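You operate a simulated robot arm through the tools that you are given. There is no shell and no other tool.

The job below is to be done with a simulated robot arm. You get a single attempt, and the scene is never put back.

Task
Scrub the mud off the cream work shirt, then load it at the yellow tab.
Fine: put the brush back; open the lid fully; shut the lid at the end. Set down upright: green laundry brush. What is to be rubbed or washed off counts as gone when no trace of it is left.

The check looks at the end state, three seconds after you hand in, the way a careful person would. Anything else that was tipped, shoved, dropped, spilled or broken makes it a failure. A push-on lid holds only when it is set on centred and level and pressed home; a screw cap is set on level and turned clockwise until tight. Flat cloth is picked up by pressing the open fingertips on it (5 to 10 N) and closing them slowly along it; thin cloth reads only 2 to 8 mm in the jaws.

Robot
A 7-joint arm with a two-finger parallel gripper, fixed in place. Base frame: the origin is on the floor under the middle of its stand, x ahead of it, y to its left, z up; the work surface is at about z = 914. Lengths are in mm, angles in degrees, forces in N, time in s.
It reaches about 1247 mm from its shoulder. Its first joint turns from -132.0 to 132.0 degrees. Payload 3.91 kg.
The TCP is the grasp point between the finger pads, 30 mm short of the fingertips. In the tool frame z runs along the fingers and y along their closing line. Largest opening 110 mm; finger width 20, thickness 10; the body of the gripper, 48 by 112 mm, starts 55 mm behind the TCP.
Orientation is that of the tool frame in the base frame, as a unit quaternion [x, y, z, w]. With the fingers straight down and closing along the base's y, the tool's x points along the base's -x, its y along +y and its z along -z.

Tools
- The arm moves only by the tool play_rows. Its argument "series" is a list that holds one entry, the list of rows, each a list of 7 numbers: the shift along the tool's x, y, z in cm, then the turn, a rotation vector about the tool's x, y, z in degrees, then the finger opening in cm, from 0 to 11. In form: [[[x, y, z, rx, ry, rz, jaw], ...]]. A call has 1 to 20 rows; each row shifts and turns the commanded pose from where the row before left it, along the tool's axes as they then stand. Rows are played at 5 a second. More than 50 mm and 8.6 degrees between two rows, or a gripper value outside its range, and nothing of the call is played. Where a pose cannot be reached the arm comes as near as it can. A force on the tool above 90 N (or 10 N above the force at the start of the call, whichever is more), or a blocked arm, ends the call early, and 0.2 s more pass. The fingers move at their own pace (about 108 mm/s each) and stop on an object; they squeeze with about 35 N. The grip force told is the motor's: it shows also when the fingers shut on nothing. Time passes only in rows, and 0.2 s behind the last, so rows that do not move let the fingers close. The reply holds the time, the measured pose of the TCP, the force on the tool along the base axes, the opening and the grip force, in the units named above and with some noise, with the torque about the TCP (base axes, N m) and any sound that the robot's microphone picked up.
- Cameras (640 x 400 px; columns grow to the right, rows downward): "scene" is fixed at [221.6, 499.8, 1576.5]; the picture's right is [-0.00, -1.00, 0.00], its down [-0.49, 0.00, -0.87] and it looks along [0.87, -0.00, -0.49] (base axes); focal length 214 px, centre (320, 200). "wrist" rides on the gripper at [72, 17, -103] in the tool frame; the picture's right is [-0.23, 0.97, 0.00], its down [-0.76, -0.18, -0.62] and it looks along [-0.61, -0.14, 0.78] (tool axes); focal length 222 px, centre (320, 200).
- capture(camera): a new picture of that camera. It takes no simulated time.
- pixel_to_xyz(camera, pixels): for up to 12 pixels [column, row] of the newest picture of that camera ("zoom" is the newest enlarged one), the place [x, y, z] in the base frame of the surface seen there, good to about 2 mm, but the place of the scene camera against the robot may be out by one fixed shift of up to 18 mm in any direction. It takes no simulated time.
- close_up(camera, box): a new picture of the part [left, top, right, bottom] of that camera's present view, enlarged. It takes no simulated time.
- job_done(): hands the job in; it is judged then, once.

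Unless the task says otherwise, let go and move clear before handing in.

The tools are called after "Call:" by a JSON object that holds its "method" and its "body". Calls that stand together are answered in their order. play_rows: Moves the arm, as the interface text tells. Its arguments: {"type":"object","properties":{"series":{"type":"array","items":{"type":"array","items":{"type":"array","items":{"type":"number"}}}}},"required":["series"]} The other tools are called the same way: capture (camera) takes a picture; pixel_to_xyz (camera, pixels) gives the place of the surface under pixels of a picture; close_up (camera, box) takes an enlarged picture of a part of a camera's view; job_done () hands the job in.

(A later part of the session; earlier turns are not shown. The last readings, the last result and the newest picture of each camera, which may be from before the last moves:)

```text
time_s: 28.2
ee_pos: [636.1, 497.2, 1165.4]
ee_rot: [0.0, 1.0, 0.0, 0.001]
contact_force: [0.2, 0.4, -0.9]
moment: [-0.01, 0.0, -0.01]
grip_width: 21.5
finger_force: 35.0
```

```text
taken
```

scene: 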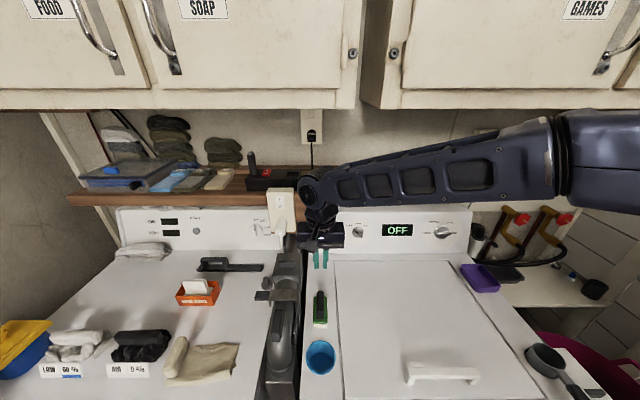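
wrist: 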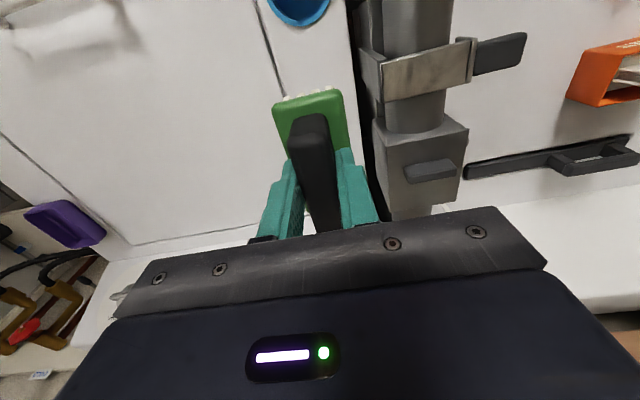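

The brush is held upright. Moving it over the mud patch at about (508,757), staying high over the pipe.

Call:
{"method": "play_rows", "body": {"series": [[[0.9, 1.9, 0, 0, 0, 0, 0], [1.7, 3.5, 0, 0, 0, 0, 0], [1.7, 3.5, 0, 0, 0, 0, 0], [1.7, 3.5, 0, 0, 0, 0, 0], [1.7, 3.5, 0, 0, 0, 0, 0], [1.7, 3.5, 0, 0, 0, 0, 0], [1.7, 3.5, 0, 0, 0, 0, 0], [1.2, 2.1, 0, 0, 0, 0, 0], [0.5, 1.0, 0, 0, 0, 0, 0], [0, 0, 0, 0, 0, 0, 0], [0, 0, 0, 0, 0, 0, 0]]]}}

Call:
{"method": "capture", "body": {"camera": "wrist"}}

Call:
{"method": "close_up", "body": {"camera": "scene", "box": [130, 270, 290, 390]}}

```text
time_s: 30.6
ee_pos: [507.5, 756.3, 1166.7]
ee_rot: [0.0, 1.0, 0.0, 0.0]
contact_force: [-0.8, 0.5, -0.4]
moment: [0.03, -0.01, 0.0]
grip_width: 21.4
finger_force: 34.8
```

```text
taken
```

wrist: 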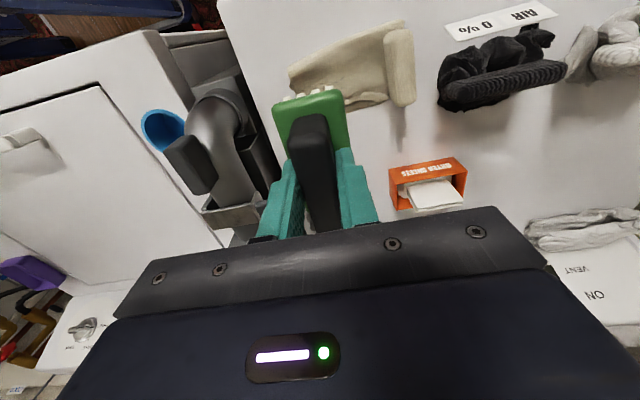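

```text
3.33 times, centred on (210, 330) of scene
```

zoom: 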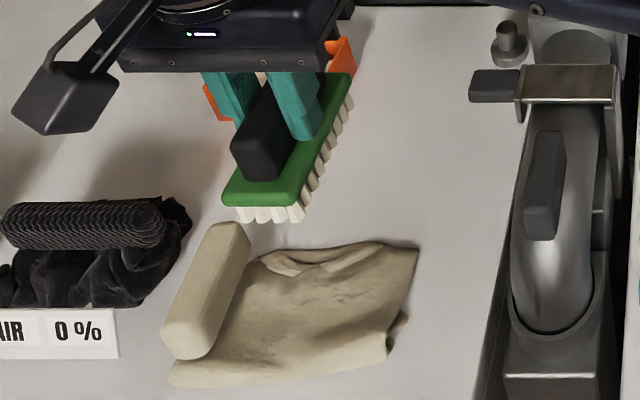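

I'm centred over the patch at (507.5,756.3). I'll descend to just above it, then creep down watching the force.

Call:
{"method": "play_rows", "body": {"series": [[[0, 0, 2, 0, 0, 0, 0], [0, 0, 4, 0, 0, 0, 0], [0, 0, 4, 0, 0, 0, 0], [0, 0, 3, 0, 0, 0, 0], [0, 0, 1.5, 0, 0, 0, 0], [0, 0, 0.5, 0, 0, 0, 0], [0, 0, 0, 0, 0, 0, 0]]]}}

Call:
{"method": "play_rows", "body": {"series": [[[0, 0, 0.3, 0, 0, 0, 0], [0, 0, 0.2, 0, 0, 0, 0], [0, 0, 0, 0, 0, 0, 0]]]}}

```text
time_s: 32.2
ee_pos: [509.2, 759.0, 1015.7]
ee_rot: [0.0, 1.0, 0.0, 0.0]
contact_force: [-0.7, 0.2, -1.1]
moment: [-0.04, -0.01, -0.02]
grip_width: 21.5
finger_force: 35.3
```

```text
time_s: 33.0
ee_pos: [508.1, 757.7, 1010.1]
ee_rot: [-0.001, 1.0, 0.0, -0.002]
contact_force: [0.3, -0.4, -1.5]
moment: [0.0, 0.0, -0.01]
grip_width: 21.7
finger_force: 35.1
```

Call:
{"method": "play_rows", "body": {"series": [[[0, 0, 0.2, 0, 0, 0, 0], [0, 0, 0.1, 0, 0, 0, 0], [0, 0, 0, 0, 0, 0, 0]]]}}

Call:
{"method": "play_rows", "body": {"series": [[[0, 0, 0.2, 0, 0, 0, 0], [0, 0, 0.1, 0, 0, 0, 0], [0, 0, 0, 0, 0, 0, 0]]]}}

Call:
{"method": "close_up", "body": {"camera": "scene", "box": [140, 300, 270, 390]}}

```text
time_s: 33.8
ee_pos: [509.8, 756.9, 1007.7]
ee_rot: [0.0, 1.0, 0.0, 0.0]
contact_force: [0.8, 0.8, -0.8]
moment: [-0.01, -0.02, 0.01]
grip_width: 21.8
finger_force: 35.3
```

```text
time_s: 34.6
ee_pos: [508.5, 756.6, 1005.3]
ee_rot: [0.0, 1.0, 0.001, 0.0]
contact_force: [-0.4, 2.3, 8.5]
moment: [0.04, -0.15, 0.04]
grip_width: 21.5
finger_force: 35.0
```

```text
4.44 times, centred on (205, 345) of scene
```

zoom: 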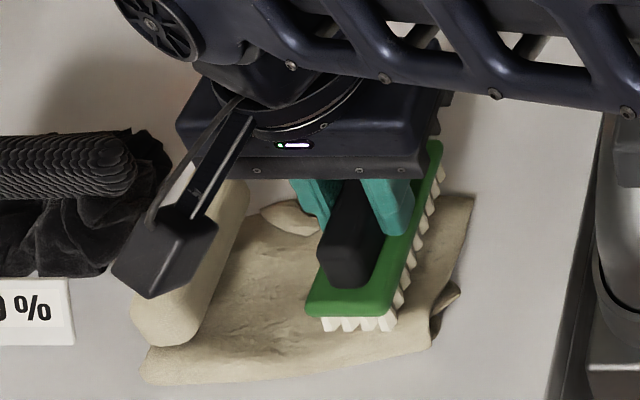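

Contact: 8.5 N upward at TCP z 1005. I'll start with short scrubbing strokes along y and watch the force.

Call:
{"method": "play_rows", "body": {"series": [[[0, -1.0, 0, 0, 0, 0, 0], [0, -1.0, 0, 0, 0, 0, 0], [0, -1.0, 0, 0, 0, 0, 0], [0, 1.0, 0, 0, 0, 0, 0], [0, 1.0, 0, 0, 0, 0, 0], [0, 1.0, 0, 0, 0, 0, 0], [0, 1.0, 0, 0, 0, 0, 0], [0, 1.0, 0, 0, 0, 0, 0], [0, -1.0, 0, 0, 0, 0, 0], [0, -1.0, 0, 0, 0, 0, 0]]]}}

Call:
{"method": "close_up", "body": {"camera": "scene", "box": [140, 300, 270, 390]}}

```text
time_s: 36.8
ee_pos: [509.0, 758.6, 1006.8]
ee_rot: [0.001, 1.0, 0.001, 0.0]
contact_force: [-1.2, 6.2, 17.1]
moment: [0.21, 0.15, 0.0]
grip_width: 21.4
finger_force: 34.9
```

```text
4.44 times, centred on (205, 345) of scene
```

zoom: 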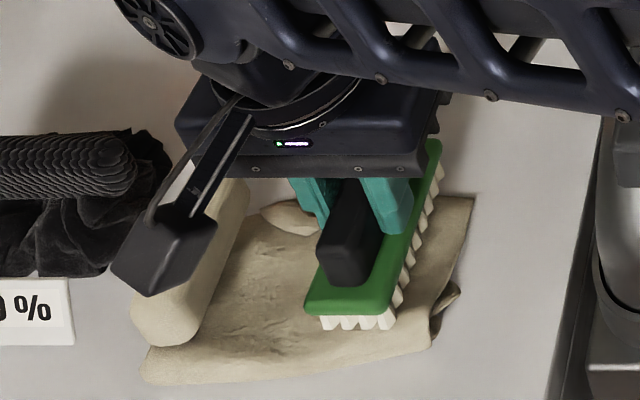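

The shirt stays put at 17 N down and 6 N friction. I'll widen the strokes to y 718–798 to cover the whole patch.

Call:
{"method": "play_rows", "body": {"series": [[[0, -1.3, 0, 0, 0, 0, 0], [0, -1.3, 0, 0, 0, 0, 0], [0, -1.4, 0, 0, 0, 0, 0], [0, 1.3, 0, 0, 0, 0, 0], [0, 1.3, 0, 0, 0, 0, 0], [0, 1.4, 0, 0, 0, 0, 0], [0, 1.3, 0, 0, 0, 0, 0], [0, 1.3, 0, 0, 0, 0, 0], [0, 1.4, 0, 0, 0, 0, 0], [0.5, -1.3, 0, 0, 0, 0, 0], [0, -1.3, 0, 0, 0, 0, 0], [0, -1.4, 0, 0, 0, 0, 0], [0, -1.3, 0, 0, 0, 0, 0], [0, -1.3, 0, 0, 0, 0, 0], [0, -1.4, 0, 0, 0, 0, 0], [-1.0, 1.3, 0, 0, 0, 0, 0], [0, 1.3, 0, 0, 0, 0, 0], [0, 1.4, 0, 0, 0, 0, 0]]]}}

Call:
{"method": "play_rows", "body": {"series": [[[0, 1.3, 0, 0, 0, 0, 0], [0, 1.3, 0, 0, 0, 0, 0], [0, 1.4, 0, 0, 0, 0, 0], [0, -1.3, 0, 0, 0, 0, 0], [0, -1.3, 0, 0, 0, 0, 0], [0, -1.4, 0, 0, 0, 0, 0], [0, -1.3, 0, 0, 0, 0, 0], [0, -1.3, 0, 0, 0, 0, 0], [0, -1.4, 0, 0, 0, 0, 0], [0.5, 1.3, 0, 0, 0, 0, 0], [0, 1.3, 0, 0, 0, 0, 0], [0, 1.4, 0, 0, 0, 0, 0], [0, 0, -1, 0, 0, 0, 0], [0, 0, -3, 0, 0, 0, 0], [0, 0, -4, 0, 0, 0, 0], [0, 0, -4, 0, 0, 0, 0], [0, 0, 0, 0, 0, 0, 0]]]}}

Call:
{"method": "close_up", "body": {"camera": "scene", "box": [140, 300, 270, 390]}}

Call:
{"method": "capture", "body": {"camera": "wrist"}}

```text
time_s: 40.6
ee_pos: [513.8, 756.4, 1006.4]
ee_rot: [0.0, 1.0, 0.0, 0.0]
contact_force: [0.9, 0.5, -0.8]
moment: [0.0, -0.01, 0.02]
grip_width: 21.6
finger_force: 34.0
```

```text
time_s: 44.2
ee_pos: [510.0, 757.5, 1125.9]
ee_rot: [0.0, 1.0, -0.001, 0.0]
contact_force: [0.0, 0.2, -2.5]
moment: [-0.02, -0.01, 0.0]
grip_width: 21.5
finger_force: 35.5
```

```text
4.44 times, centred on (205, 345) of scene
```

zoom: 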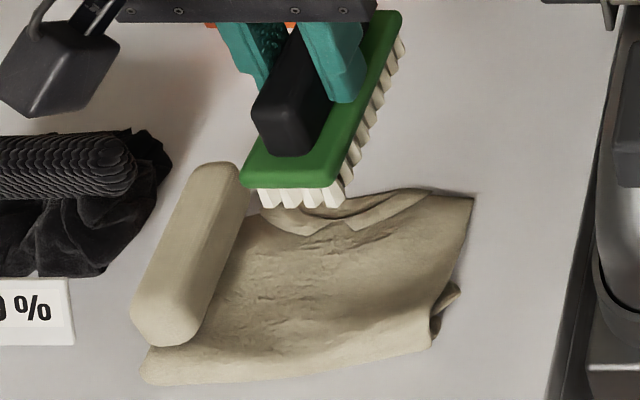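

```text
taken
```

wrist: 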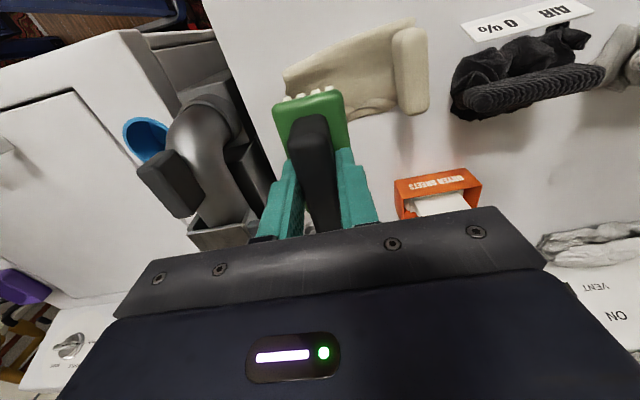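

The shirt hasn't shifted; at the end of the stroke the upward force had gone. I'll look for remaining streaks in the wrist view.

Call:
{"method": "close_up", "body": {"camera": "wrist", "box": [270, 20, 430, 120]}}

Call:
{"method": "close_up", "body": {"camera": "scene", "box": [160, 330, 250, 390]}}

```text
4.00 times, centred on (350, 70) of wrist
```

zoom: 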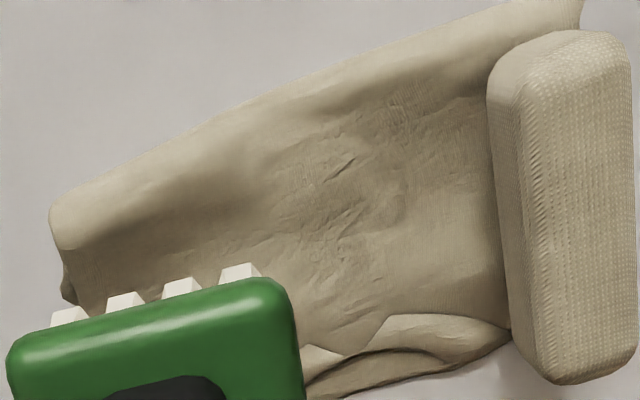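

```text
6.67 times, centred on (205, 360) of scene
```

zoom: 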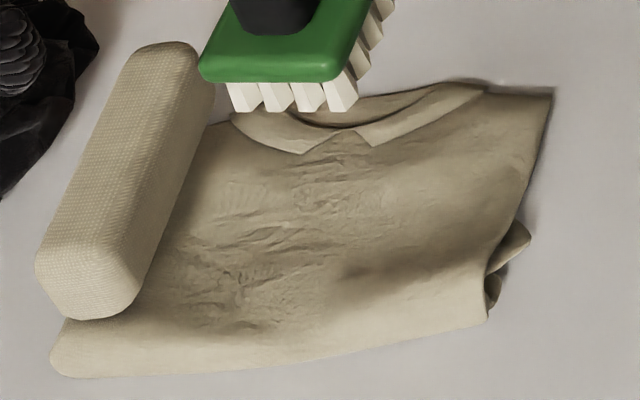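

The brush hides the scrubbed spot. I'll shift 70 mm back so the camera sees it from straight above.

Call:
{"method": "play_rows", "body": {"series": [[[-2.5, 0, 0, 0, 0, 0, 0], [-2.5, 0, 0, 0, 0, 0, 0], [-2, 0, 0, 0, 0, 0, 0], [0, 0, 0, 0, 0, 0, 0]]]}}

Call:
{"method": "close_up", "body": {"camera": "wrist", "box": [230, 0, 390, 100]}}

Call:
{"method": "capture", "body": {"camera": "wrist"}}

```text
time_s: 45.2
ee_pos: [578.9, 759.6, 1124.1]
ee_rot: [0.0, 1.0, 0.0, 0.0]
contact_force: [0.0, -0.1, -2.0]
moment: [0.01, 0.05, 0.01]
grip_width: 21.6
finger_force: 35.1
```

```text
4.00 times, centred on (310, 50) of wrist
```

zoom: 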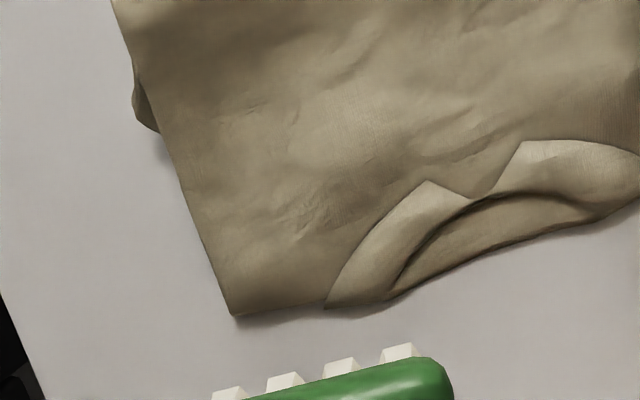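

```text
taken
```

wrist: 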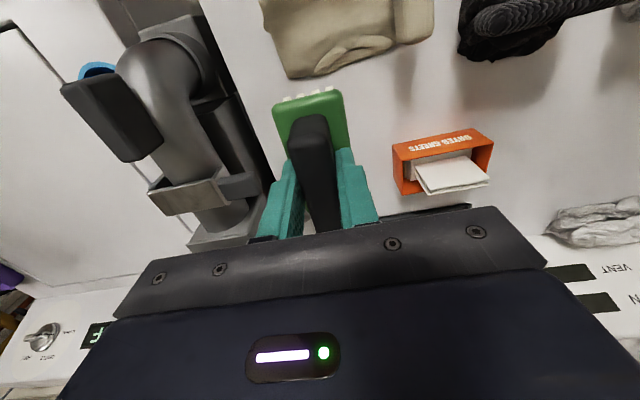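

The grey streaks look gone from this view. I'll shift a little for full coverage of the patch and recheck.

Call:
{"method": "play_rows", "body": {"series": [[[1.5, 1.5, 0, 0, 0, 0, 0], [1.5, 1.5, 0, 0, 0, 0, 0], [0, 0, 0, 0, 0, 0, 0]]]}}

Call:
{"method": "close_up", "body": {"camera": "wrist", "box": [230, 0, 390, 100]}}

Call:
{"method": "close_up", "body": {"camera": "wrist", "box": [260, 0, 340, 90]}}

```text
time_s: 46.0
ee_pos: [549.7, 788.3, 1125.3]
ee_rot: [0.001, 1.0, 0.0, 0.0]
contact_force: [-1.5, 0.5, -1.5]
moment: [0.01, 0.03, 0.0]
grip_width: 21.4
finger_force: 34.9
```

```text
4.00 times, centred on (310, 50) of wrist
```

zoom: 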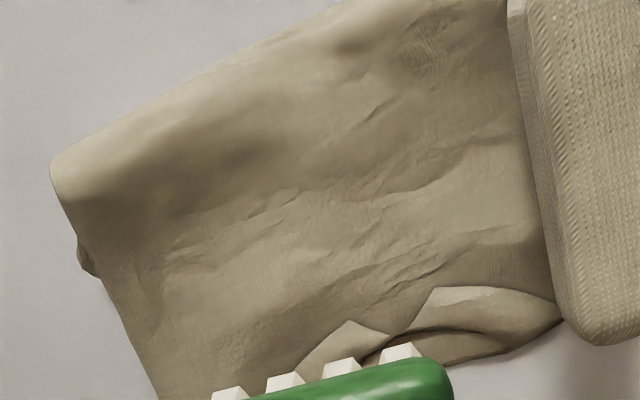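

```text
4.44 times, centred on (300, 45) of wrist
```

zoom: 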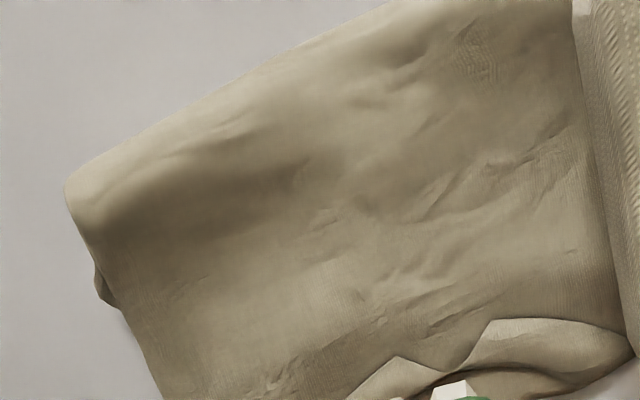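

The streaks no longer show. I'll lower 55 mm for a sharper check of the same spot before returning the brush.

Call:
{"method": "play_rows", "body": {"series": [[[-0.5, 0, 3, 0, 0, 0, 0], [-0.5, 0, 2.5, 0, 0, 0, 0], [0, 0, 0, 0, 0, 0, 0]]]}}

Call:
{"method": "close_up", "body": {"camera": "wrist", "box": [210, 0, 370, 100]}}

Call:
{"method": "close_up", "body": {"camera": "wrist", "box": [240, 0, 320, 80]}}

```text
time_s: 46.8
ee_pos: [558.7, 785.1, 1069.6]
ee_rot: [-0.001, 1.0, 0.0, 0.001]
contact_force: [0.2, -0.3, -0.2]
moment: [-0.02, -0.04, -0.02]
grip_width: 21.7
finger_force: 35.5
```

```text
4.00 times, centred on (290, 50) of wrist
```

zoom: 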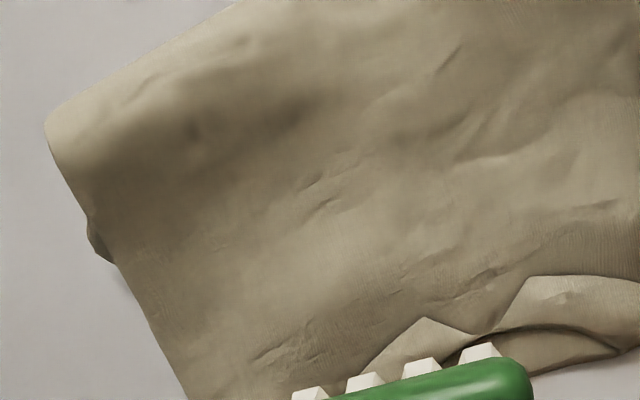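

```text
5.00 times, centred on (280, 40) of wrist
```

zoom: 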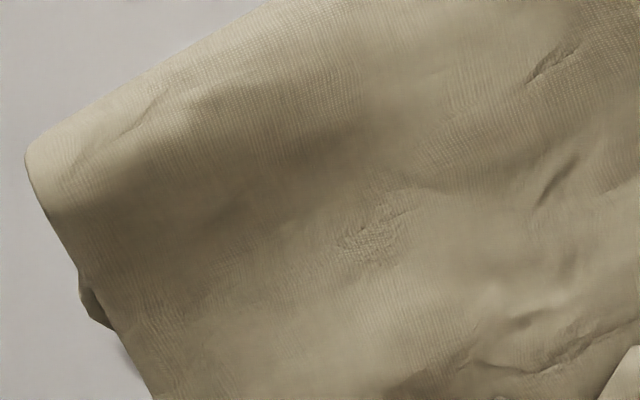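

No streaks remain in the spots where they were before. As insurance against a faint residue I'll make one more gentle pass over the whole patch.

Call:
{"method": "play_rows", "body": {"series": [[[2.5, -1.4, 0, 0, 0, 0, 0], [2.4, -1.4, 0, 0, 0, 0, 0], [0, 0, 3, 0, 0, 0, 0], [0, 0, 2.5, 0, 0, 0, 0], [0, 0, 0.8, 0, 0, 0, 0], [0, 0, 0, 0, 0, 0, 0]]]}}

Call:
{"method": "play_rows", "body": {"series": [[[0, 0, 0.2, 0, 0, 0, 0], [0, 0, 0, 0, 0, 0, 0]]]}}

```text
time_s: 48.2
ee_pos: [508.2, 758.4, 1008.3]
ee_rot: [0.0, 1.0, 0.0, 0.0]
contact_force: [-0.2, -0.3, -0.9]
moment: [0.03, -0.01, 0.0]
grip_width: 21.2
finger_force: 34.7
```

```text
time_s: 48.8
ee_pos: [508.8, 758.5, 1007.2]
ee_rot: [0.0, 1.0, 0.0, -0.001]
contact_force: [-0.9, -0.1, -0.8]
moment: [-0.02, -0.02, 0.06]
grip_width: 21.5
finger_force: 34.9
```

Call:
{"method": "play_rows", "body": {"series": [[[0, 0, 0.2, 0, 0, 0, 0], [0, 0, 0, 0, 0, 0, 0]]]}}

Call:
{"method": "play_rows", "body": {"series": [[[0, 0, 0.2, 0, 0, 0, 0], [0, 0, 0, 0, 0, 0, 0]]]}}

```text
time_s: 49.4
ee_pos: [508.3, 760.1, 1004.8]
ee_rot: [0.0, 1.0, 0.0, 0.0]
contact_force: [-0.8, -3.5, 13.0]
moment: [-0.27, 0.17, -0.01]
grip_width: 21.5
finger_force: 35.3
```

```text
time_s: 50.0
ee_pos: [509.3, 758.5, 1006.7]
ee_rot: [0.0, 1.0, 0.002, 0.001]
contact_force: [2.7, 0.3, 31.2]
moment: [-0.14, 0.11, -0.03]
grip_width: 21.4
finger_force: 35.0
```

Contact is firm at 31 N; I'll back off 1.5 mm and make the strokes.

Call:
{"method": "play_rows", "body": {"series": [[[0, -1.3, -0.15, 0, 0, 0, 0], [0, -1.3, 0, 0, 0, 0, 0], [0, -1.4, 0, 0, 0, 0, 0], [0, 1.3, 0, 0, 0, 0, 0], [0, 1.3, 0, 0, 0, 0, 0], [0, 1.4, 0, 0, 0, 0, 0], [0, 1.3, 0, 0, 0, 0, 0], [0, 1.3, 0, 0, 0, 0, 0], [0, 1.4, 0, 0, 0, 0, 0], [0.8, -1.3, 0, 0, 0, 0, 0], [0, -1.3, 0, 0, 0, 0, 0], [0, -1.4, 0, 0, 0, 0, 0], [0, -1.3, 0, 0, 0, 0, 0], [0, -1.3, 0, 0, 0, 0, 0], [0, -1.4, 0, 0, 0, 0, 0], [-1.6, 1.3, 0, 0, 0, 0, 0], [0, 1.3, 0, 0, 0, 0, 0], [0, 1.4, 0, 0, 0, 0, 0], [0, 1.3, 0, 0, 0, 0, 0], [0, 1.3, 0, 0, 0, 0, 0]]]}}

Call:
{"method": "play_rows", "body": {"series": [[[0, 1.4, 0, 0, 0, 0, 0], [0, -1.3, 0, 0, 0, 0, 0], [0, -1.3, 0, 0, 0, 0, 0], [0, -1.4, 0, 0, 0, 0, 0], [0.8, 0, -1, 0, 0, 0, 0], [0, 0, -2, 0, 0, 0, 0], [0, 0, -3, 0, 0, 0, 0], [0, 0, -4, 0, 0, 0, 0], [0, 0, -4, 0, 0, 0, 0], [0, 0, -2, 0, 0, 0, 0], [0, 0, 0, 0, 0, 0, 0]]]}}

Call:
{"method": "capture", "body": {"camera": "scene"}}

Call:
{"method": "capture", "body": {"camera": "wrist"}}

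```text
time_s: 54.2
ee_pos: [517.0, 784.0, 1004.0]
ee_rot: [0.0, 1.0, 0.002, 0.0]
contact_force: [0.4, -17.0, 41.8]
moment: [-0.67, 0.13, 0.06]
grip_width: 21.6
finger_force: 35.5
```

```text
time_s: 56.6
ee_pos: [506.9, 760.3, 1162.1]
ee_rot: [0.0, 1.0, 0.001, 0.0]
contact_force: [-0.3, -1.0, -1.1]
moment: [-0.02, 0.0, -0.03]
grip_width: 21.5
finger_force: 35.2
```

```text
taken
```

scene: 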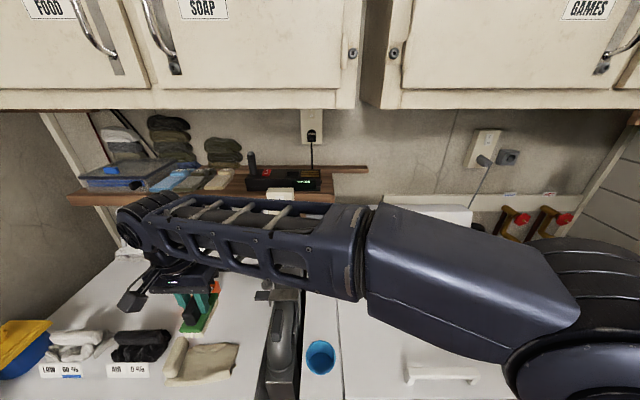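

```text
taken
```

wrist: 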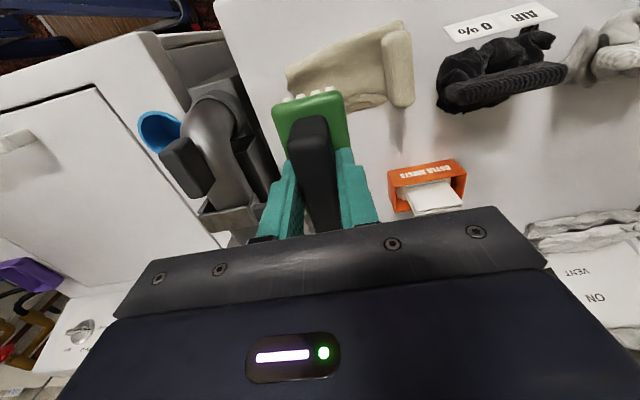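

The shirt is in place and the brush is still upright in the grip. Carrying the brush back over the pipe to its spot at (637,497).

Call:
{"method": "play_rows", "body": {"series": [[[-0.9, -1.9, 0, 0, 0, 0, 0], [-1.7, -3.5, 0, 0, 0, 0, 0], [-1.7, -3.5, 0, 0, 0, 0, 0], [-1.7, -3.5, 0, 0, 0, 0, 0], [-1.7, -3.5, 0, 0, 0, 0, 0], [-1.7, -3.5, 0, 0, 0, 0, 0], [-1.7, -3.5, 0, 0, 0, 0, 0], [-1.2, -2.2, 0, 0, 0, 0, 0], [-0.6, -1.2, 0, 0, 0, 0, 0], [0, 0, 0, 0, 0, 0, 0], [0, 0, 0, 0, 0, 0, 0]]]}}

```text
time_s: 59.0
ee_pos: [638.4, 494.8, 1164.3]
ee_rot: [0.0, 1.0, 0.0, 0.0]
contact_force: [0.1, 0.1, -0.8]
moment: [-0.01, 0.02, 0.02]
grip_width: 21.4
finger_force: 35.7
```

I'm above the brush's spot. Descending, then creeping the last bit while watching the force.

Call:
{"method": "play_rows", "body": {"series": [[[0.2, 0.1, 2, 0, 0, 0, 0], [0, 0, 4, 0, 0, 0, 0], [0, 0, 4, 0, 0, 0, 0], [0, 0, 4, 0, 0, 0, 0], [0, 0, 2.2, 0, 0, 0, 0], [0, 0, 0.8, 0, 0, 0, 0], [0, 0, 0, 0, 0, 0, 0]]]}}

Call:
{"method": "play_rows", "body": {"series": [[[0, 0, 0.4, 0, 0, 0, 0], [0, 0, 0.2, 0, 0, 0, 0], [0, 0, 0, 0, 0, 0, 0]]]}}

Call:
{"method": "close_up", "body": {"camera": "scene", "box": [285, 255, 355, 335]}}

```text
time_s: 60.6
ee_pos: [636.9, 496.5, 995.0]
ee_rot: [0.0, 1.0, 0.0, -0.001]
contact_force: [0.2, -0.3, -0.7]
moment: [-0.03, -0.01, 0.0]
grip_width: 21.5
finger_force: 35.0
```

```text
time_s: 61.4
ee_pos: [636.0, 497.5, 988.8]
ee_rot: [0.0, 1.0, 0.0, 0.0]
contact_force: [-0.5, -0.1, -1.6]
moment: [-0.01, 0.03, 0.01]
grip_width: 21.3
finger_force: 34.6
```

```text
5.00 times, centred on (320, 295) of scene
```

zoom: 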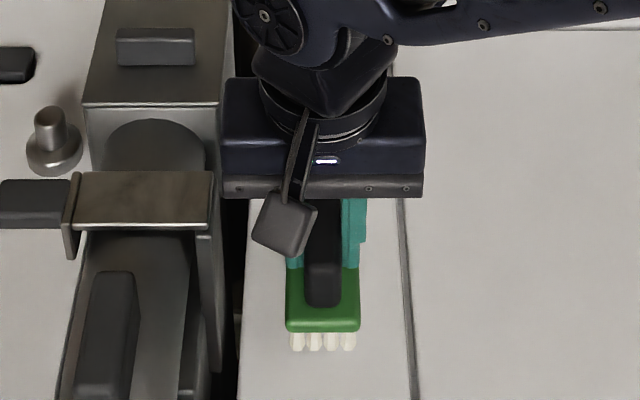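

Call:
{"method": "play_rows", "body": {"series": [[[0, 0, 0.4, 0, 0, 0, 0], [0, 0, 0.2, 0, 0, 0, 0], [0, 0, 0, 0, 0, 0, 0]]]}}

Call:
{"method": "play_rows", "body": {"series": [[[0, 0, 0.2, 0, 0, 0, 0], [0, 0, 0, 0, 0, 0, 0]]]}}

Call:
{"method": "play_rows", "body": {"series": [[[0, 0, 0.1, 0, 0, 0, 0], [0, 0, 0, 0, 0, 0, 0]]]}}

```text
time_s: 62.2
ee_pos: [636.0, 496.9, 980.4]
ee_rot: [0.0, 1.0, 0.0, 0.0]
contact_force: [0.1, -0.5, -1.1]
moment: [0.03, -0.03, -0.05]
grip_width: 21.4
finger_force: 35.1
```

```text
time_s: 62.8
ee_pos: [635.6, 497.3, 979.3]
ee_rot: [0.0, 1.0, 0.0, 0.0]
contact_force: [0.1, -0.4, -0.5]
moment: [-0.02, -0.02, 0.01]
grip_width: 21.4
finger_force: 34.7
```

```text
time_s: 63.4
ee_pos: [637.0, 497.8, 978.7]
ee_rot: [0.001, 1.0, 0.0, -0.001]
contact_force: [0.5, -0.1, -1.1]
moment: [0.0, 0.01, 0.02]
grip_width: 21.3
finger_force: 34.7
```

Still no floor contact (−1.1 N is just the brush's weight). I'll keep creeping down.

Call:
{"method": "play_rows", "body": {"series": [[[0, 0, 0.1, 0, 0, 0, 0], [0, 0, 0, 0, 0, 0, 0]]]}}

Call:
{"method": "play_rows", "body": {"series": [[[0, 0, 0.1, 0, 0, 0, 0], [0, 0, 0, 0, 0, 0, 0]]]}}

Call:
{"method": "close_up", "body": {"camera": "wrist", "box": [240, 60, 400, 240]}}

```text
time_s: 64.0
ee_pos: [636.7, 497.6, 977.9]
ee_rot: [0.0, 1.0, 0.001, 0.0]
contact_force: [0.5, 0.5, -0.9]
moment: [0.0, 0.01, 0.03]
grip_width: 21.6
finger_force: 34.5
```

```text
time_s: 64.6
ee_pos: [635.4, 497.5, 976.5]
ee_rot: [0.0, 1.0, 0.0, 0.0]
contact_force: [-0.5, 0.1, -2.2]
moment: [0.04, 0.02, 0.02]
grip_width: 21.3
finger_force: 34.6
```

```text
2.22 times, centred on (320, 150) of wrist
```

zoom: 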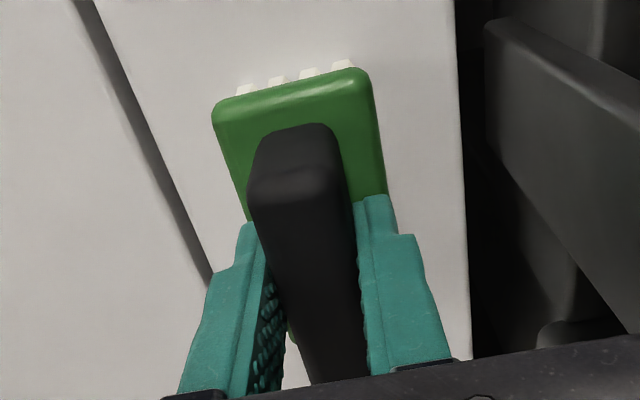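

The fingertips are nearly at the green plate, so the brush slid up a little in the grip. Continuing down 1 mm at a time.

Call:
{"method": "play_rows", "body": {"series": [[[0, 0, 0.1, 0, 0, 0, 0], [0, 0, 0, 0, 0, 0, 0]]]}}

Call:
{"method": "play_rows", "body": {"series": [[[0, 0, 0.1, 0, 0, 0, 0], [0, 0, 0, 0, 0, 0, 0]]]}}

Call:
{"method": "play_rows", "body": {"series": [[[0, 0, 0.1, 0, 0, 0, 0], [0, 0, 0, 0, 0, 0, 0]]]}}

```text
time_s: 65.2
ee_pos: [634.4, 497.8, 976.2]
ee_rot: [0.0, 1.0, 0.0, 0.002]
contact_force: [1.7, -1.1, 17.5]
moment: [-0.16, 0.19, -0.06]
grip_width: 21.4
finger_force: 35.0
```

```text
time_s: 65.8
ee_pos: [636.1, 496.6, 975.8]
ee_rot: [0.0, 1.0, 0.001, 0.001]
contact_force: [3.1, -2.3, 37.2]
moment: [-0.19, 0.18, 0.01]
grip_width: 21.8
finger_force: 35.1
```

```text
time_s: 66.4
ee_pos: [634.8, 498.0, 976.8]
ee_rot: [0.0, 1.0, 0.002, 0.001]
contact_force: [9.4, 3.2, 52.8]
moment: [-0.06, -0.01, 0.02]
grip_width: 21.5
finger_force: 34.8
```

The brush is firmly on the washer top. I'll ease up 2.5 mm to unload, open slowly to 45 mm and rise straight up.

Call:
{"method": "play_rows", "body": {"series": [[[0, 0, -0.25, 0, 0, 0, 0], [0, 0, 0, 0, 0, 0, 0]]]}}

Call:
{"method": "play_rows", "body": {"series": [[[0, 0, 0, 0, 0, 0, 2.2], [0, 0, 0, 0, 0, 0, 2.8], [0, 0, 0, 0, 0, 0, 4.0], [0, 0, 0, 0, 0, 0, 5.0], [0, 0, 0, 0, 0, 0, 5.0], [0, 0, -1, 0, 0, 0, 5.0], [0, 0, -2, 0, 0, 0, 5.0], [0, 0, -4, 0, 0, 0, 5.0], [0, 0, -4, 0, 0, 0, 5.0], [0, 0, -4, 0, 0, 0, 5.0], [0, 0, 0, 0, 0, 0, 5.0]]]}}

Call:
{"method": "capture", "body": {"camera": "wrist"}}

Call:
{"method": "close_up", "body": {"camera": "scene", "box": [285, 255, 355, 335]}}

```text
time_s: 67.0
ee_pos: [634.6, 497.0, 974.6]
ee_rot: [0.0, 1.0, 0.001, 0.001]
contact_force: [11.0, 6.6, 32.4]
moment: [0.24, -0.74, 0.06]
grip_width: 21.7
finger_force: 35.6
```

```text
time_s: 69.4
ee_pos: [634.6, 497.0, 1123.1]
ee_rot: [0.0, 1.0, -0.001, 0.0]
contact_force: [-0.2, 0.2, -0.2]
moment: [0.0, 0.03, -0.04]
grip_width: 50.0
finger_force: 0.0
```

```text
taken
```

wrist: 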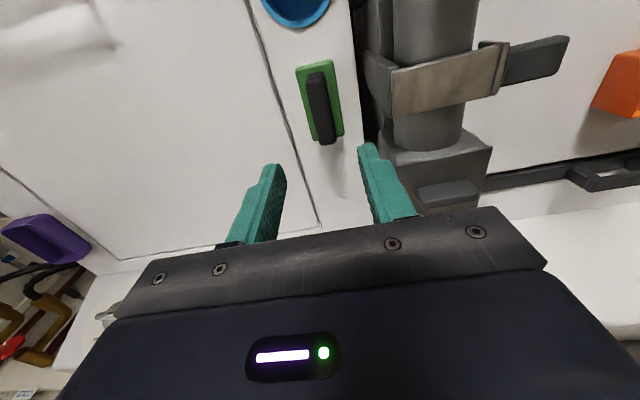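

```text
5.00 times, centred on (320, 295) of scene
```

zoom: 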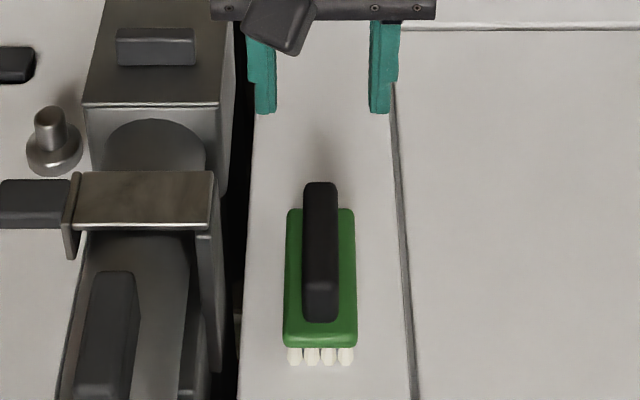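

The brush stands upright at its original place. Next is the lid: I'll move over its handle near (466,195) for a close look.

Call:
{"method": "pixel_to_xyz", "body": {"camera": "wrist", "pixels": [[298, 70], [330, 62], [316, 142], [343, 134], [318, 100]]}}

Call:
{"method": "play_rows", "body": {"series": [[[1.5, -4.2, -0.5, 0, 0, 0, 5], [1.5, -4.2, -0.5, 0, 0, 0, 5], [1.5, -4.2, -0.5, 0, 0, 0, 5], [1.5, -4.2, -0.5, 0, 0, 0, 5], [1.5, -4.2, -0.5, 0, 0, 0, 5], [1.5, -4.2, -0.5, 0, 0, 0, 5], [1.5, -4.2, 0, 0, 0, 0, 5], [0, 0, 0, 0, 0, 0, 5]]]}}

Call:
{"method": "capture", "body": {"camera": "wrist"}}

Call:
{"method": "capture", "body": {"camera": "scene"}}

```text
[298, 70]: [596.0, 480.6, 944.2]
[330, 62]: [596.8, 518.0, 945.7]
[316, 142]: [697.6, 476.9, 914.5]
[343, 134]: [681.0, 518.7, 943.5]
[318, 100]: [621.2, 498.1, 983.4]
```

```text
time_s: 71.2
ee_pos: [530.7, 202.5, 1156.0]
ee_rot: [0.0, 1.0, 0.0, 0.001]
contact_force: [-0.2, -0.3, -0.3]
moment: [0.0, 0.0, 0.0]
grip_width: 50.3
finger_force: 0.0
```

```text
taken
```

wrist: 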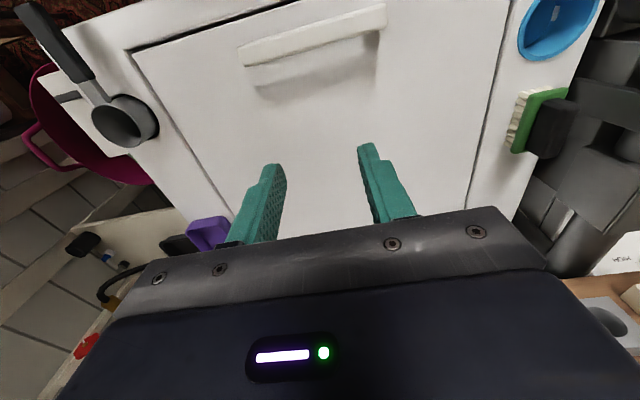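

```text
taken
```

scene: 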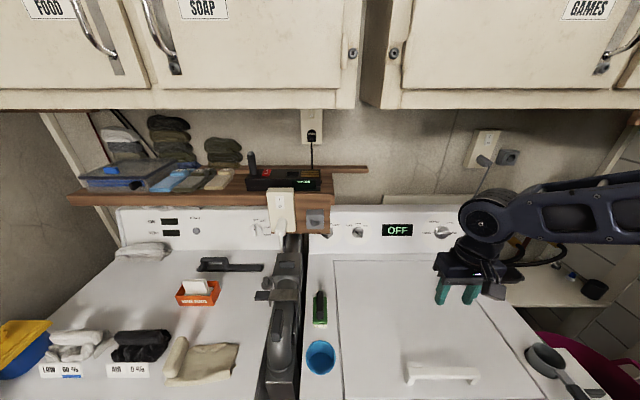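

I can see the handle in the wrist view from about (243,52) to (385,15). I'll enlarge and measure it.

Call:
{"method": "close_up", "body": {"camera": "wrist", "box": [225, 0, 405, 110]}}

Call:
{"method": "pixel_to_xyz", "body": {"camera": "wrist", "pixels": [[260, 45], [315, 30], [370, 15], [244, 50], [384, 10], [260, 57], [315, 42], [370, 27], [245, 60], [382, 25], [320, 60], [135, 47]]}}

Call:
{"method": "pixel_to_xyz", "body": {"camera": "wrist", "pixels": [[316, 18], [260, 36], [225, 30], [180, 40], [330, 3], [205, 220], [470, 200], [500, 40], [135, 120], [100, 100], [60, 60], [200, 230]]}}

```text
3.56 times, centred on (315, 55) of wrist
```

zoom: 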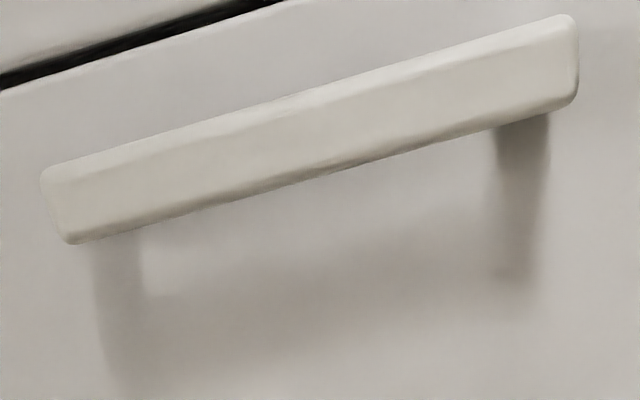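

```text
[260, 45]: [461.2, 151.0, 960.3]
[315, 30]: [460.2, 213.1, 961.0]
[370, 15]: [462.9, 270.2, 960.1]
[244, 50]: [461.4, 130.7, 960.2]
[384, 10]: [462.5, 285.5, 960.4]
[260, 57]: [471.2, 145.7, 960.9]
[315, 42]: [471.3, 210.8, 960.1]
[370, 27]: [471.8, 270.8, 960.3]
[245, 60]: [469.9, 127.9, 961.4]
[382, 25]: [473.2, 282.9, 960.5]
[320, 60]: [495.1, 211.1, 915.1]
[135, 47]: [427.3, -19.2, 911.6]
```

```text
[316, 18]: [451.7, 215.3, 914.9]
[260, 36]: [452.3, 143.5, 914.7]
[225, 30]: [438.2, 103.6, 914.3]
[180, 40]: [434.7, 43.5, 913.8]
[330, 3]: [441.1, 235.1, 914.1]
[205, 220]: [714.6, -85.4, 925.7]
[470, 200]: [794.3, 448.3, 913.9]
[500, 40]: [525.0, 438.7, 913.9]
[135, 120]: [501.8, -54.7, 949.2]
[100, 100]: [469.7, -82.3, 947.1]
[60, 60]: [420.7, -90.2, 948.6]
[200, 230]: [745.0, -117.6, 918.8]
```

The handle bar has its top at z 960.5, spans x 457–475 and y 126–288, and sits on a lid flush at z 914 with its front seam at x≈427. I'll turn the gripper so the jaws straddle the bar, pitched 45° and pointing forward-down.

Call:
{"method": "play_rows", "body": {"series": [[[4.3, 0.15, 0, 0, 0, 0, 4], [4.3, 0.15, 0, 0, 0, 0, 4], [4.3, 0.15, 0, 0, 0, 0, 4], [0, 0, 0, 0, 0, 8.2, 4], [0, 0, 0, 0, 0, 8.2, 4], [0, 0, 0, 0, 0, 8.2, 4], [0, 0, 0, 0, 0, 8.2, 4], [0, 0, 0, 0, 0, 8.2, 4], [0, 0, 0, 0, 0, 8.2, 4], [0, 0, 0, 0, 0, 8.2, 4], [0, 0, 0, 0, 0, 8.2, 4], [0, 0, 0, 0, 0, 8.2, 4], [0, 0, 0, 0, 0, 8.2, 4], [0, 0, 0, 0, 0, 8.0, 4], [0, 0, 0, 0, 0, 0, 4]]]}}

Call:
{"method": "play_rows", "body": {"series": [[[0, 0, 0, -7.5, 0, 0, 4], [0, 0, 0, -7.5, 0, 0, 4], [0, 0, 0, -7.5, 0, 0, 4], [0, 0, 0, -7.5, 0, 0, 4], [0, 0, 0, -7.5, 0, 0, 4], [0, 0, 0, -7.5, 0, 0, 4], [0, 0, 0, 0, 0, 0, 4]]]}}

Call:
{"method": "capture", "body": {"camera": "wrist"}}

Call:
{"method": "capture", "body": {"camera": "scene"}}

```text
time_s: 74.4
ee_pos: [401.7, 207.4, 1156.8]
ee_rot: [0.708, 0.706, 0.0, 0.0]
contact_force: [0.3, 0.0, 0.0]
moment: [0.01, -0.03, 0.02]
grip_width: 39.9
finger_force: 0.1
```

```text
time_s: 76.0
ee_pos: [401.5, 207.3, 1154.4]
ee_rot: [0.654, 0.653, 0.27, 0.27]
contact_force: [0.0, -0.2, 0.0]
moment: [0.02, 0.01, -0.03]
grip_width: 40.3
finger_force: 0.1
```

```text
taken
```

wrist: 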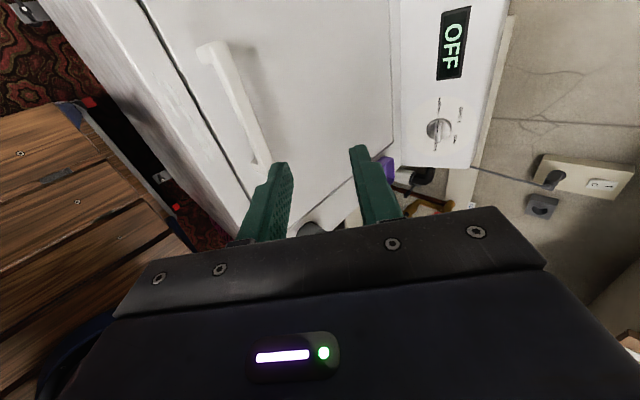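

```text
taken
```

scene: 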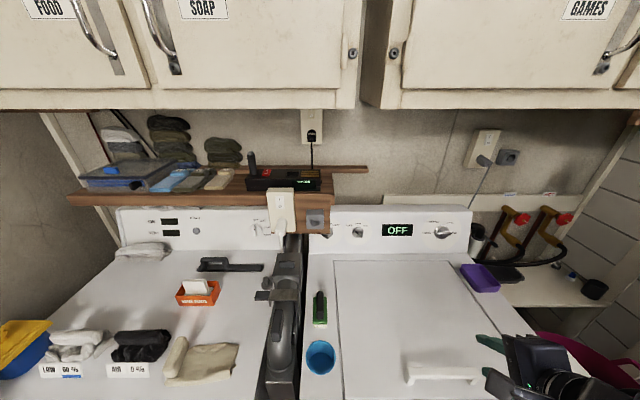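

The gripper is pitched at 45°. I'll line up 100 mm back from the bar along the approach axis and look.

Call:
{"method": "play_rows", "body": {"series": [[[0, -3.3, 2.6, 0, 0, 0, 4], [0, -3.2, 2.6, 0, 0, 0, 4], [0, -3.2, 2.5, 0, 0, 0, 4], [0, 0, 0, 0, 0, 0, 4], [0, 0, 0, 0, 0, 0, 4]]]}}

Call:
{"method": "capture", "body": {"camera": "wrist"}}

Call:
{"method": "close_up", "body": {"camera": "scene", "box": [380, 300, 580, 400]}}

```text
time_s: 77.2
ee_pos: [403.0, 253.5, 1056.1]
ee_rot: [0.654, 0.653, 0.269, 0.271]
contact_force: [-0.1, 0.4, 0.5]
moment: [-0.02, 0.03, 0.0]
grip_width: 40.1
finger_force: 0.0
out of reach, approached as far as the arm can: row 1, 2, 3
```

```text
taken
```

wrist: 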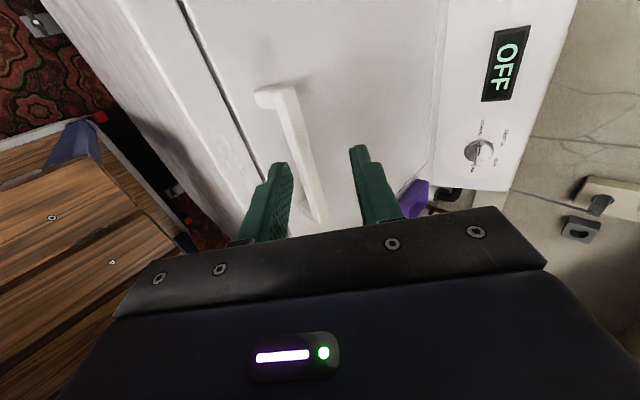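

```text
3.20 times, centred on (480, 350) of scene
```

zoom: 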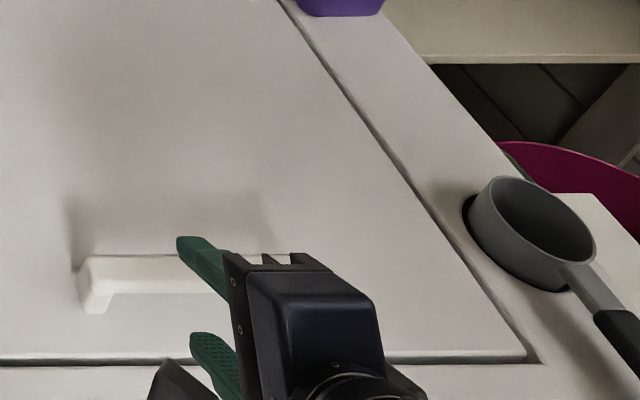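

The arm couldn't fold in that close and ended at (403,253,1056). I'll use the left part of the bar (y≈240), where there's more room, and come in slightly farther out.

Call:
{"method": "play_rows", "body": {"series": [[[-0.4, 1.2, 1.2, 0, 0, 0, 4], [-0.4, 1.2, 1.2, 0, 0, 0, 4], [-0.4, 0, 0, 0, 0, 0, 4], [0, -1.5, 1.5, 0, 0, 0, 4], [0, -1.5, 1.5, 0, 0, 0, 4], [0, 0, 0, 0, 0, 0, 4]]]}}

```text
time_s: 78.6
ee_pos: [443.8, 252.4, 1018.1]
ee_rot: [0.652, 0.654, 0.272, 0.271]
contact_force: [0.7, -0.8, 0.2]
moment: [-0.01, -0.02, -0.03]
grip_width: 39.8
finger_force: 0.0
out of reach, approached as far as the arm can: row 4, 5
```

I'm at (443.8,252.4,1018) and still limited. I'll look at the arm's posture before choosing a different pitch.

Call:
{"method": "capture", "body": {"camera": "scene"}}

Call:
{"method": "capture", "body": {"camera": "wrist"}}

```text
taken
```

scene: 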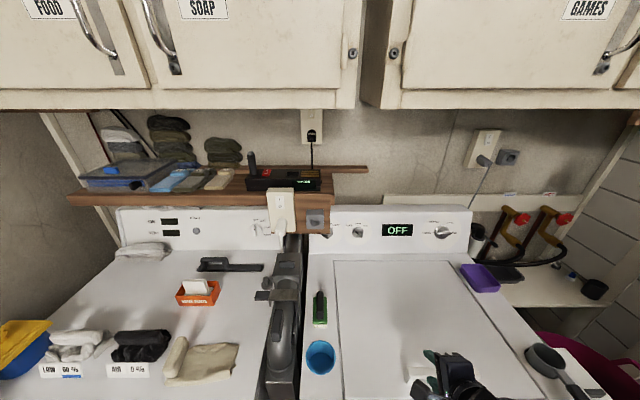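

```text
taken
```

wrist: 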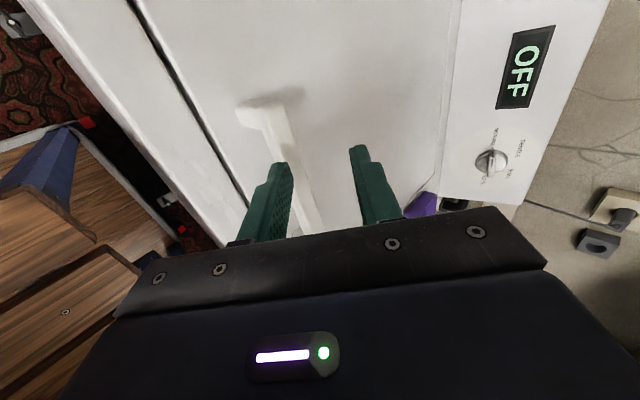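

The bar lies between the jaws' sight line. I'll try stepping straight down 36 mm to see how far the arm can go.

Call:
{"method": "play_rows", "body": {"series": [[[0, -0.85, 0.85, 0, 0, 0, 4], [0, -0.85, 0.85, 0, 0, 0, 4], [0, -0.85, 0.85, 0, 0, 0, 4], [0, 0, 0, 0, 0, 0, 4]]]}}

```text
time_s: 79.6
ee_pos: [447.3, 260.1, 985.9]
ee_rot: [0.653, 0.653, 0.27, 0.272]
contact_force: [-0.6, -0.9, 1.3]
moment: [0.0, -0.03, 0.01]
grip_width: 40.0
finger_force: 0.1
out of reach, approached as far as the arm can: row 2, 3
```

It drifted to y 260, so 45° is too flat this close in. I'll pitch to 60°, which leaves the bar centred about 9 mm past the fingertips, and shift to y≈240.

Call:
{"method": "play_rows", "body": {"series": [[[0, 0, 0, 7.5, 0, 0, 4], [0, 0, 0, 7.5, 0, 0, 4], [-1.0, 0, 0, 0, 0, 0, 4], [-1.0, 0, 0, 0, 0, 0, 4], [0, 0, 0, 0, 0, 0, 4]]]}}

Call:
{"method": "capture", "body": {"camera": "wrist"}}

Call:
{"method": "close_up", "body": {"camera": "scene", "box": [380, 330, 500, 400]}}

```text
time_s: 80.8
ee_pos: [448.8, 240.2, 986.8]
ee_rot: [0.683, 0.683, 0.183, 0.184]
contact_force: [0.6, -0.2, 0.0]
moment: [-0.01, -0.01, 0.06]
grip_width: 40.1
finger_force: 0.0
```

```text
taken
```

wrist: 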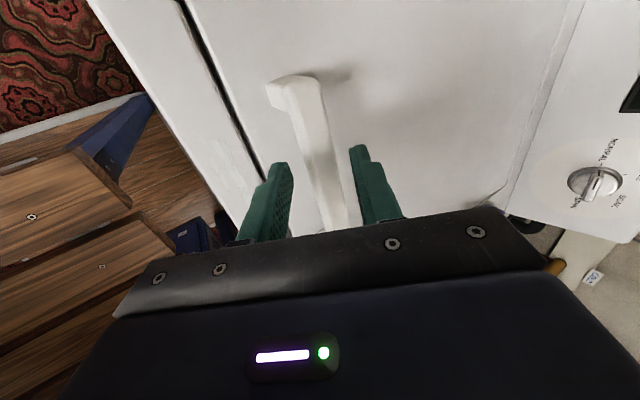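

```text
5.33 times, centred on (440, 365) of scene
```

zoom: 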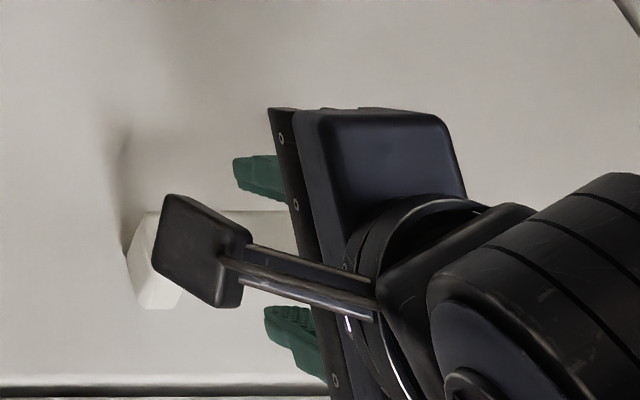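

The bar is now between the two fingers. I'll enlarge to check the post and the bar's underside before going in.

Call:
{"method": "close_up", "body": {"camera": "wrist", "box": [220, 60, 420, 240]}}

Call:
{"method": "pixel_to_xyz", "body": {"camera": "wrist", "pixels": [[278, 95], [290, 108], [300, 110], [310, 120], [320, 160], [308, 150], [330, 190], [305, 100], [275, 105], [296, 125], [345, 78], [318, 95]]}}

```text
2.22 times, centred on (320, 150) of wrist
```

zoom: 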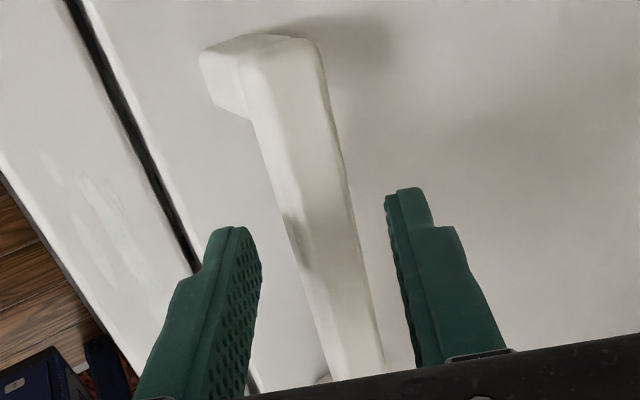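

```text
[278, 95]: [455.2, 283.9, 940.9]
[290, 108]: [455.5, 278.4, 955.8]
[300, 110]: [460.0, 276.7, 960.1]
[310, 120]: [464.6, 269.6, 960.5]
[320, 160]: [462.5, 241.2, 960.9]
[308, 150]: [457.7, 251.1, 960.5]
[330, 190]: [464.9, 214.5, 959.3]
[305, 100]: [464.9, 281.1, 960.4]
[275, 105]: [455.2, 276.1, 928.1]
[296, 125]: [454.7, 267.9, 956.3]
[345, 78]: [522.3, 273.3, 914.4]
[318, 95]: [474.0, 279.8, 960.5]
```

The post is at y 268–288, so y 240 is clear, and the bar is x 455–475. I'll advance 26 mm along the fingers.

Call:
{"method": "play_rows", "body": {"series": [[[0, 0, 0.9, 0, 0, 0, 4], [0, 0, 0.9, 0, 0, 0, 4], [0, 0, 0.8, 0, 0, 0, 4], [0, 0, 0, 0, 0, 0, 4]]]}}

Call:
{"method": "capture", "body": {"camera": "wrist"}}

```text
time_s: 81.8
ee_pos: [460.8, 240.4, 963.8]
ee_rot: [0.683, 0.683, 0.184, 0.183]
contact_force: [0.3, 0.4, 0.3]
moment: [0.0, 0.04, 0.02]
grip_width: 40.0
finger_force: 0.1
```

```text
taken
```

wrist: 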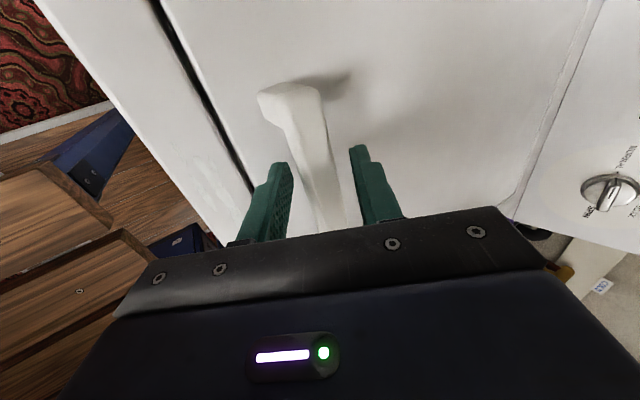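

No contact yet, with the bar caged between the jaws. I'll narrow the jaws around it and lift along the hinge arc to about 5°, watching the force.

Call:
{"method": "play_rows", "body": {"series": [[[0, 0, 0, 0, 0, 0, 3.4], [0, 0, 0, 0, 0, 0, 2.9], [0, 0, 0, 0, 0, 0, 2.9], [0, 0, 0, 0, 0, 0, 2.9]]]}}

Call:
{"method": "play_rows", "body": {"series": [[[0, 0.36, -0.45, 0, 0, 0, 2.9], [0, 0.36, -0.45, 0, 0, 0, 2.9], [0, 0.36, -0.45, 0, 0, 0, 2.9], [0, 0, 0, 0, 0, 0, 2.9]]]}}

```text
time_s: 82.8
ee_pos: [461.7, 239.1, 963.8]
ee_rot: [0.683, 0.683, 0.183, 0.183]
contact_force: [-0.3, 0.6, -0.5]
moment: [-0.03, 0.02, -0.01]
grip_width: 29.0
finger_force: 0.0
```

```text
time_s: 83.8
ee_pos: [463.3, 240.5, 980.0]
ee_rot: [0.683, 0.683, 0.183, 0.183]
contact_force: [-6.9, -1.7, -0.6]
moment: [-0.03, 0.13, 0.02]
grip_width: 32.8
finger_force: 3.7
```

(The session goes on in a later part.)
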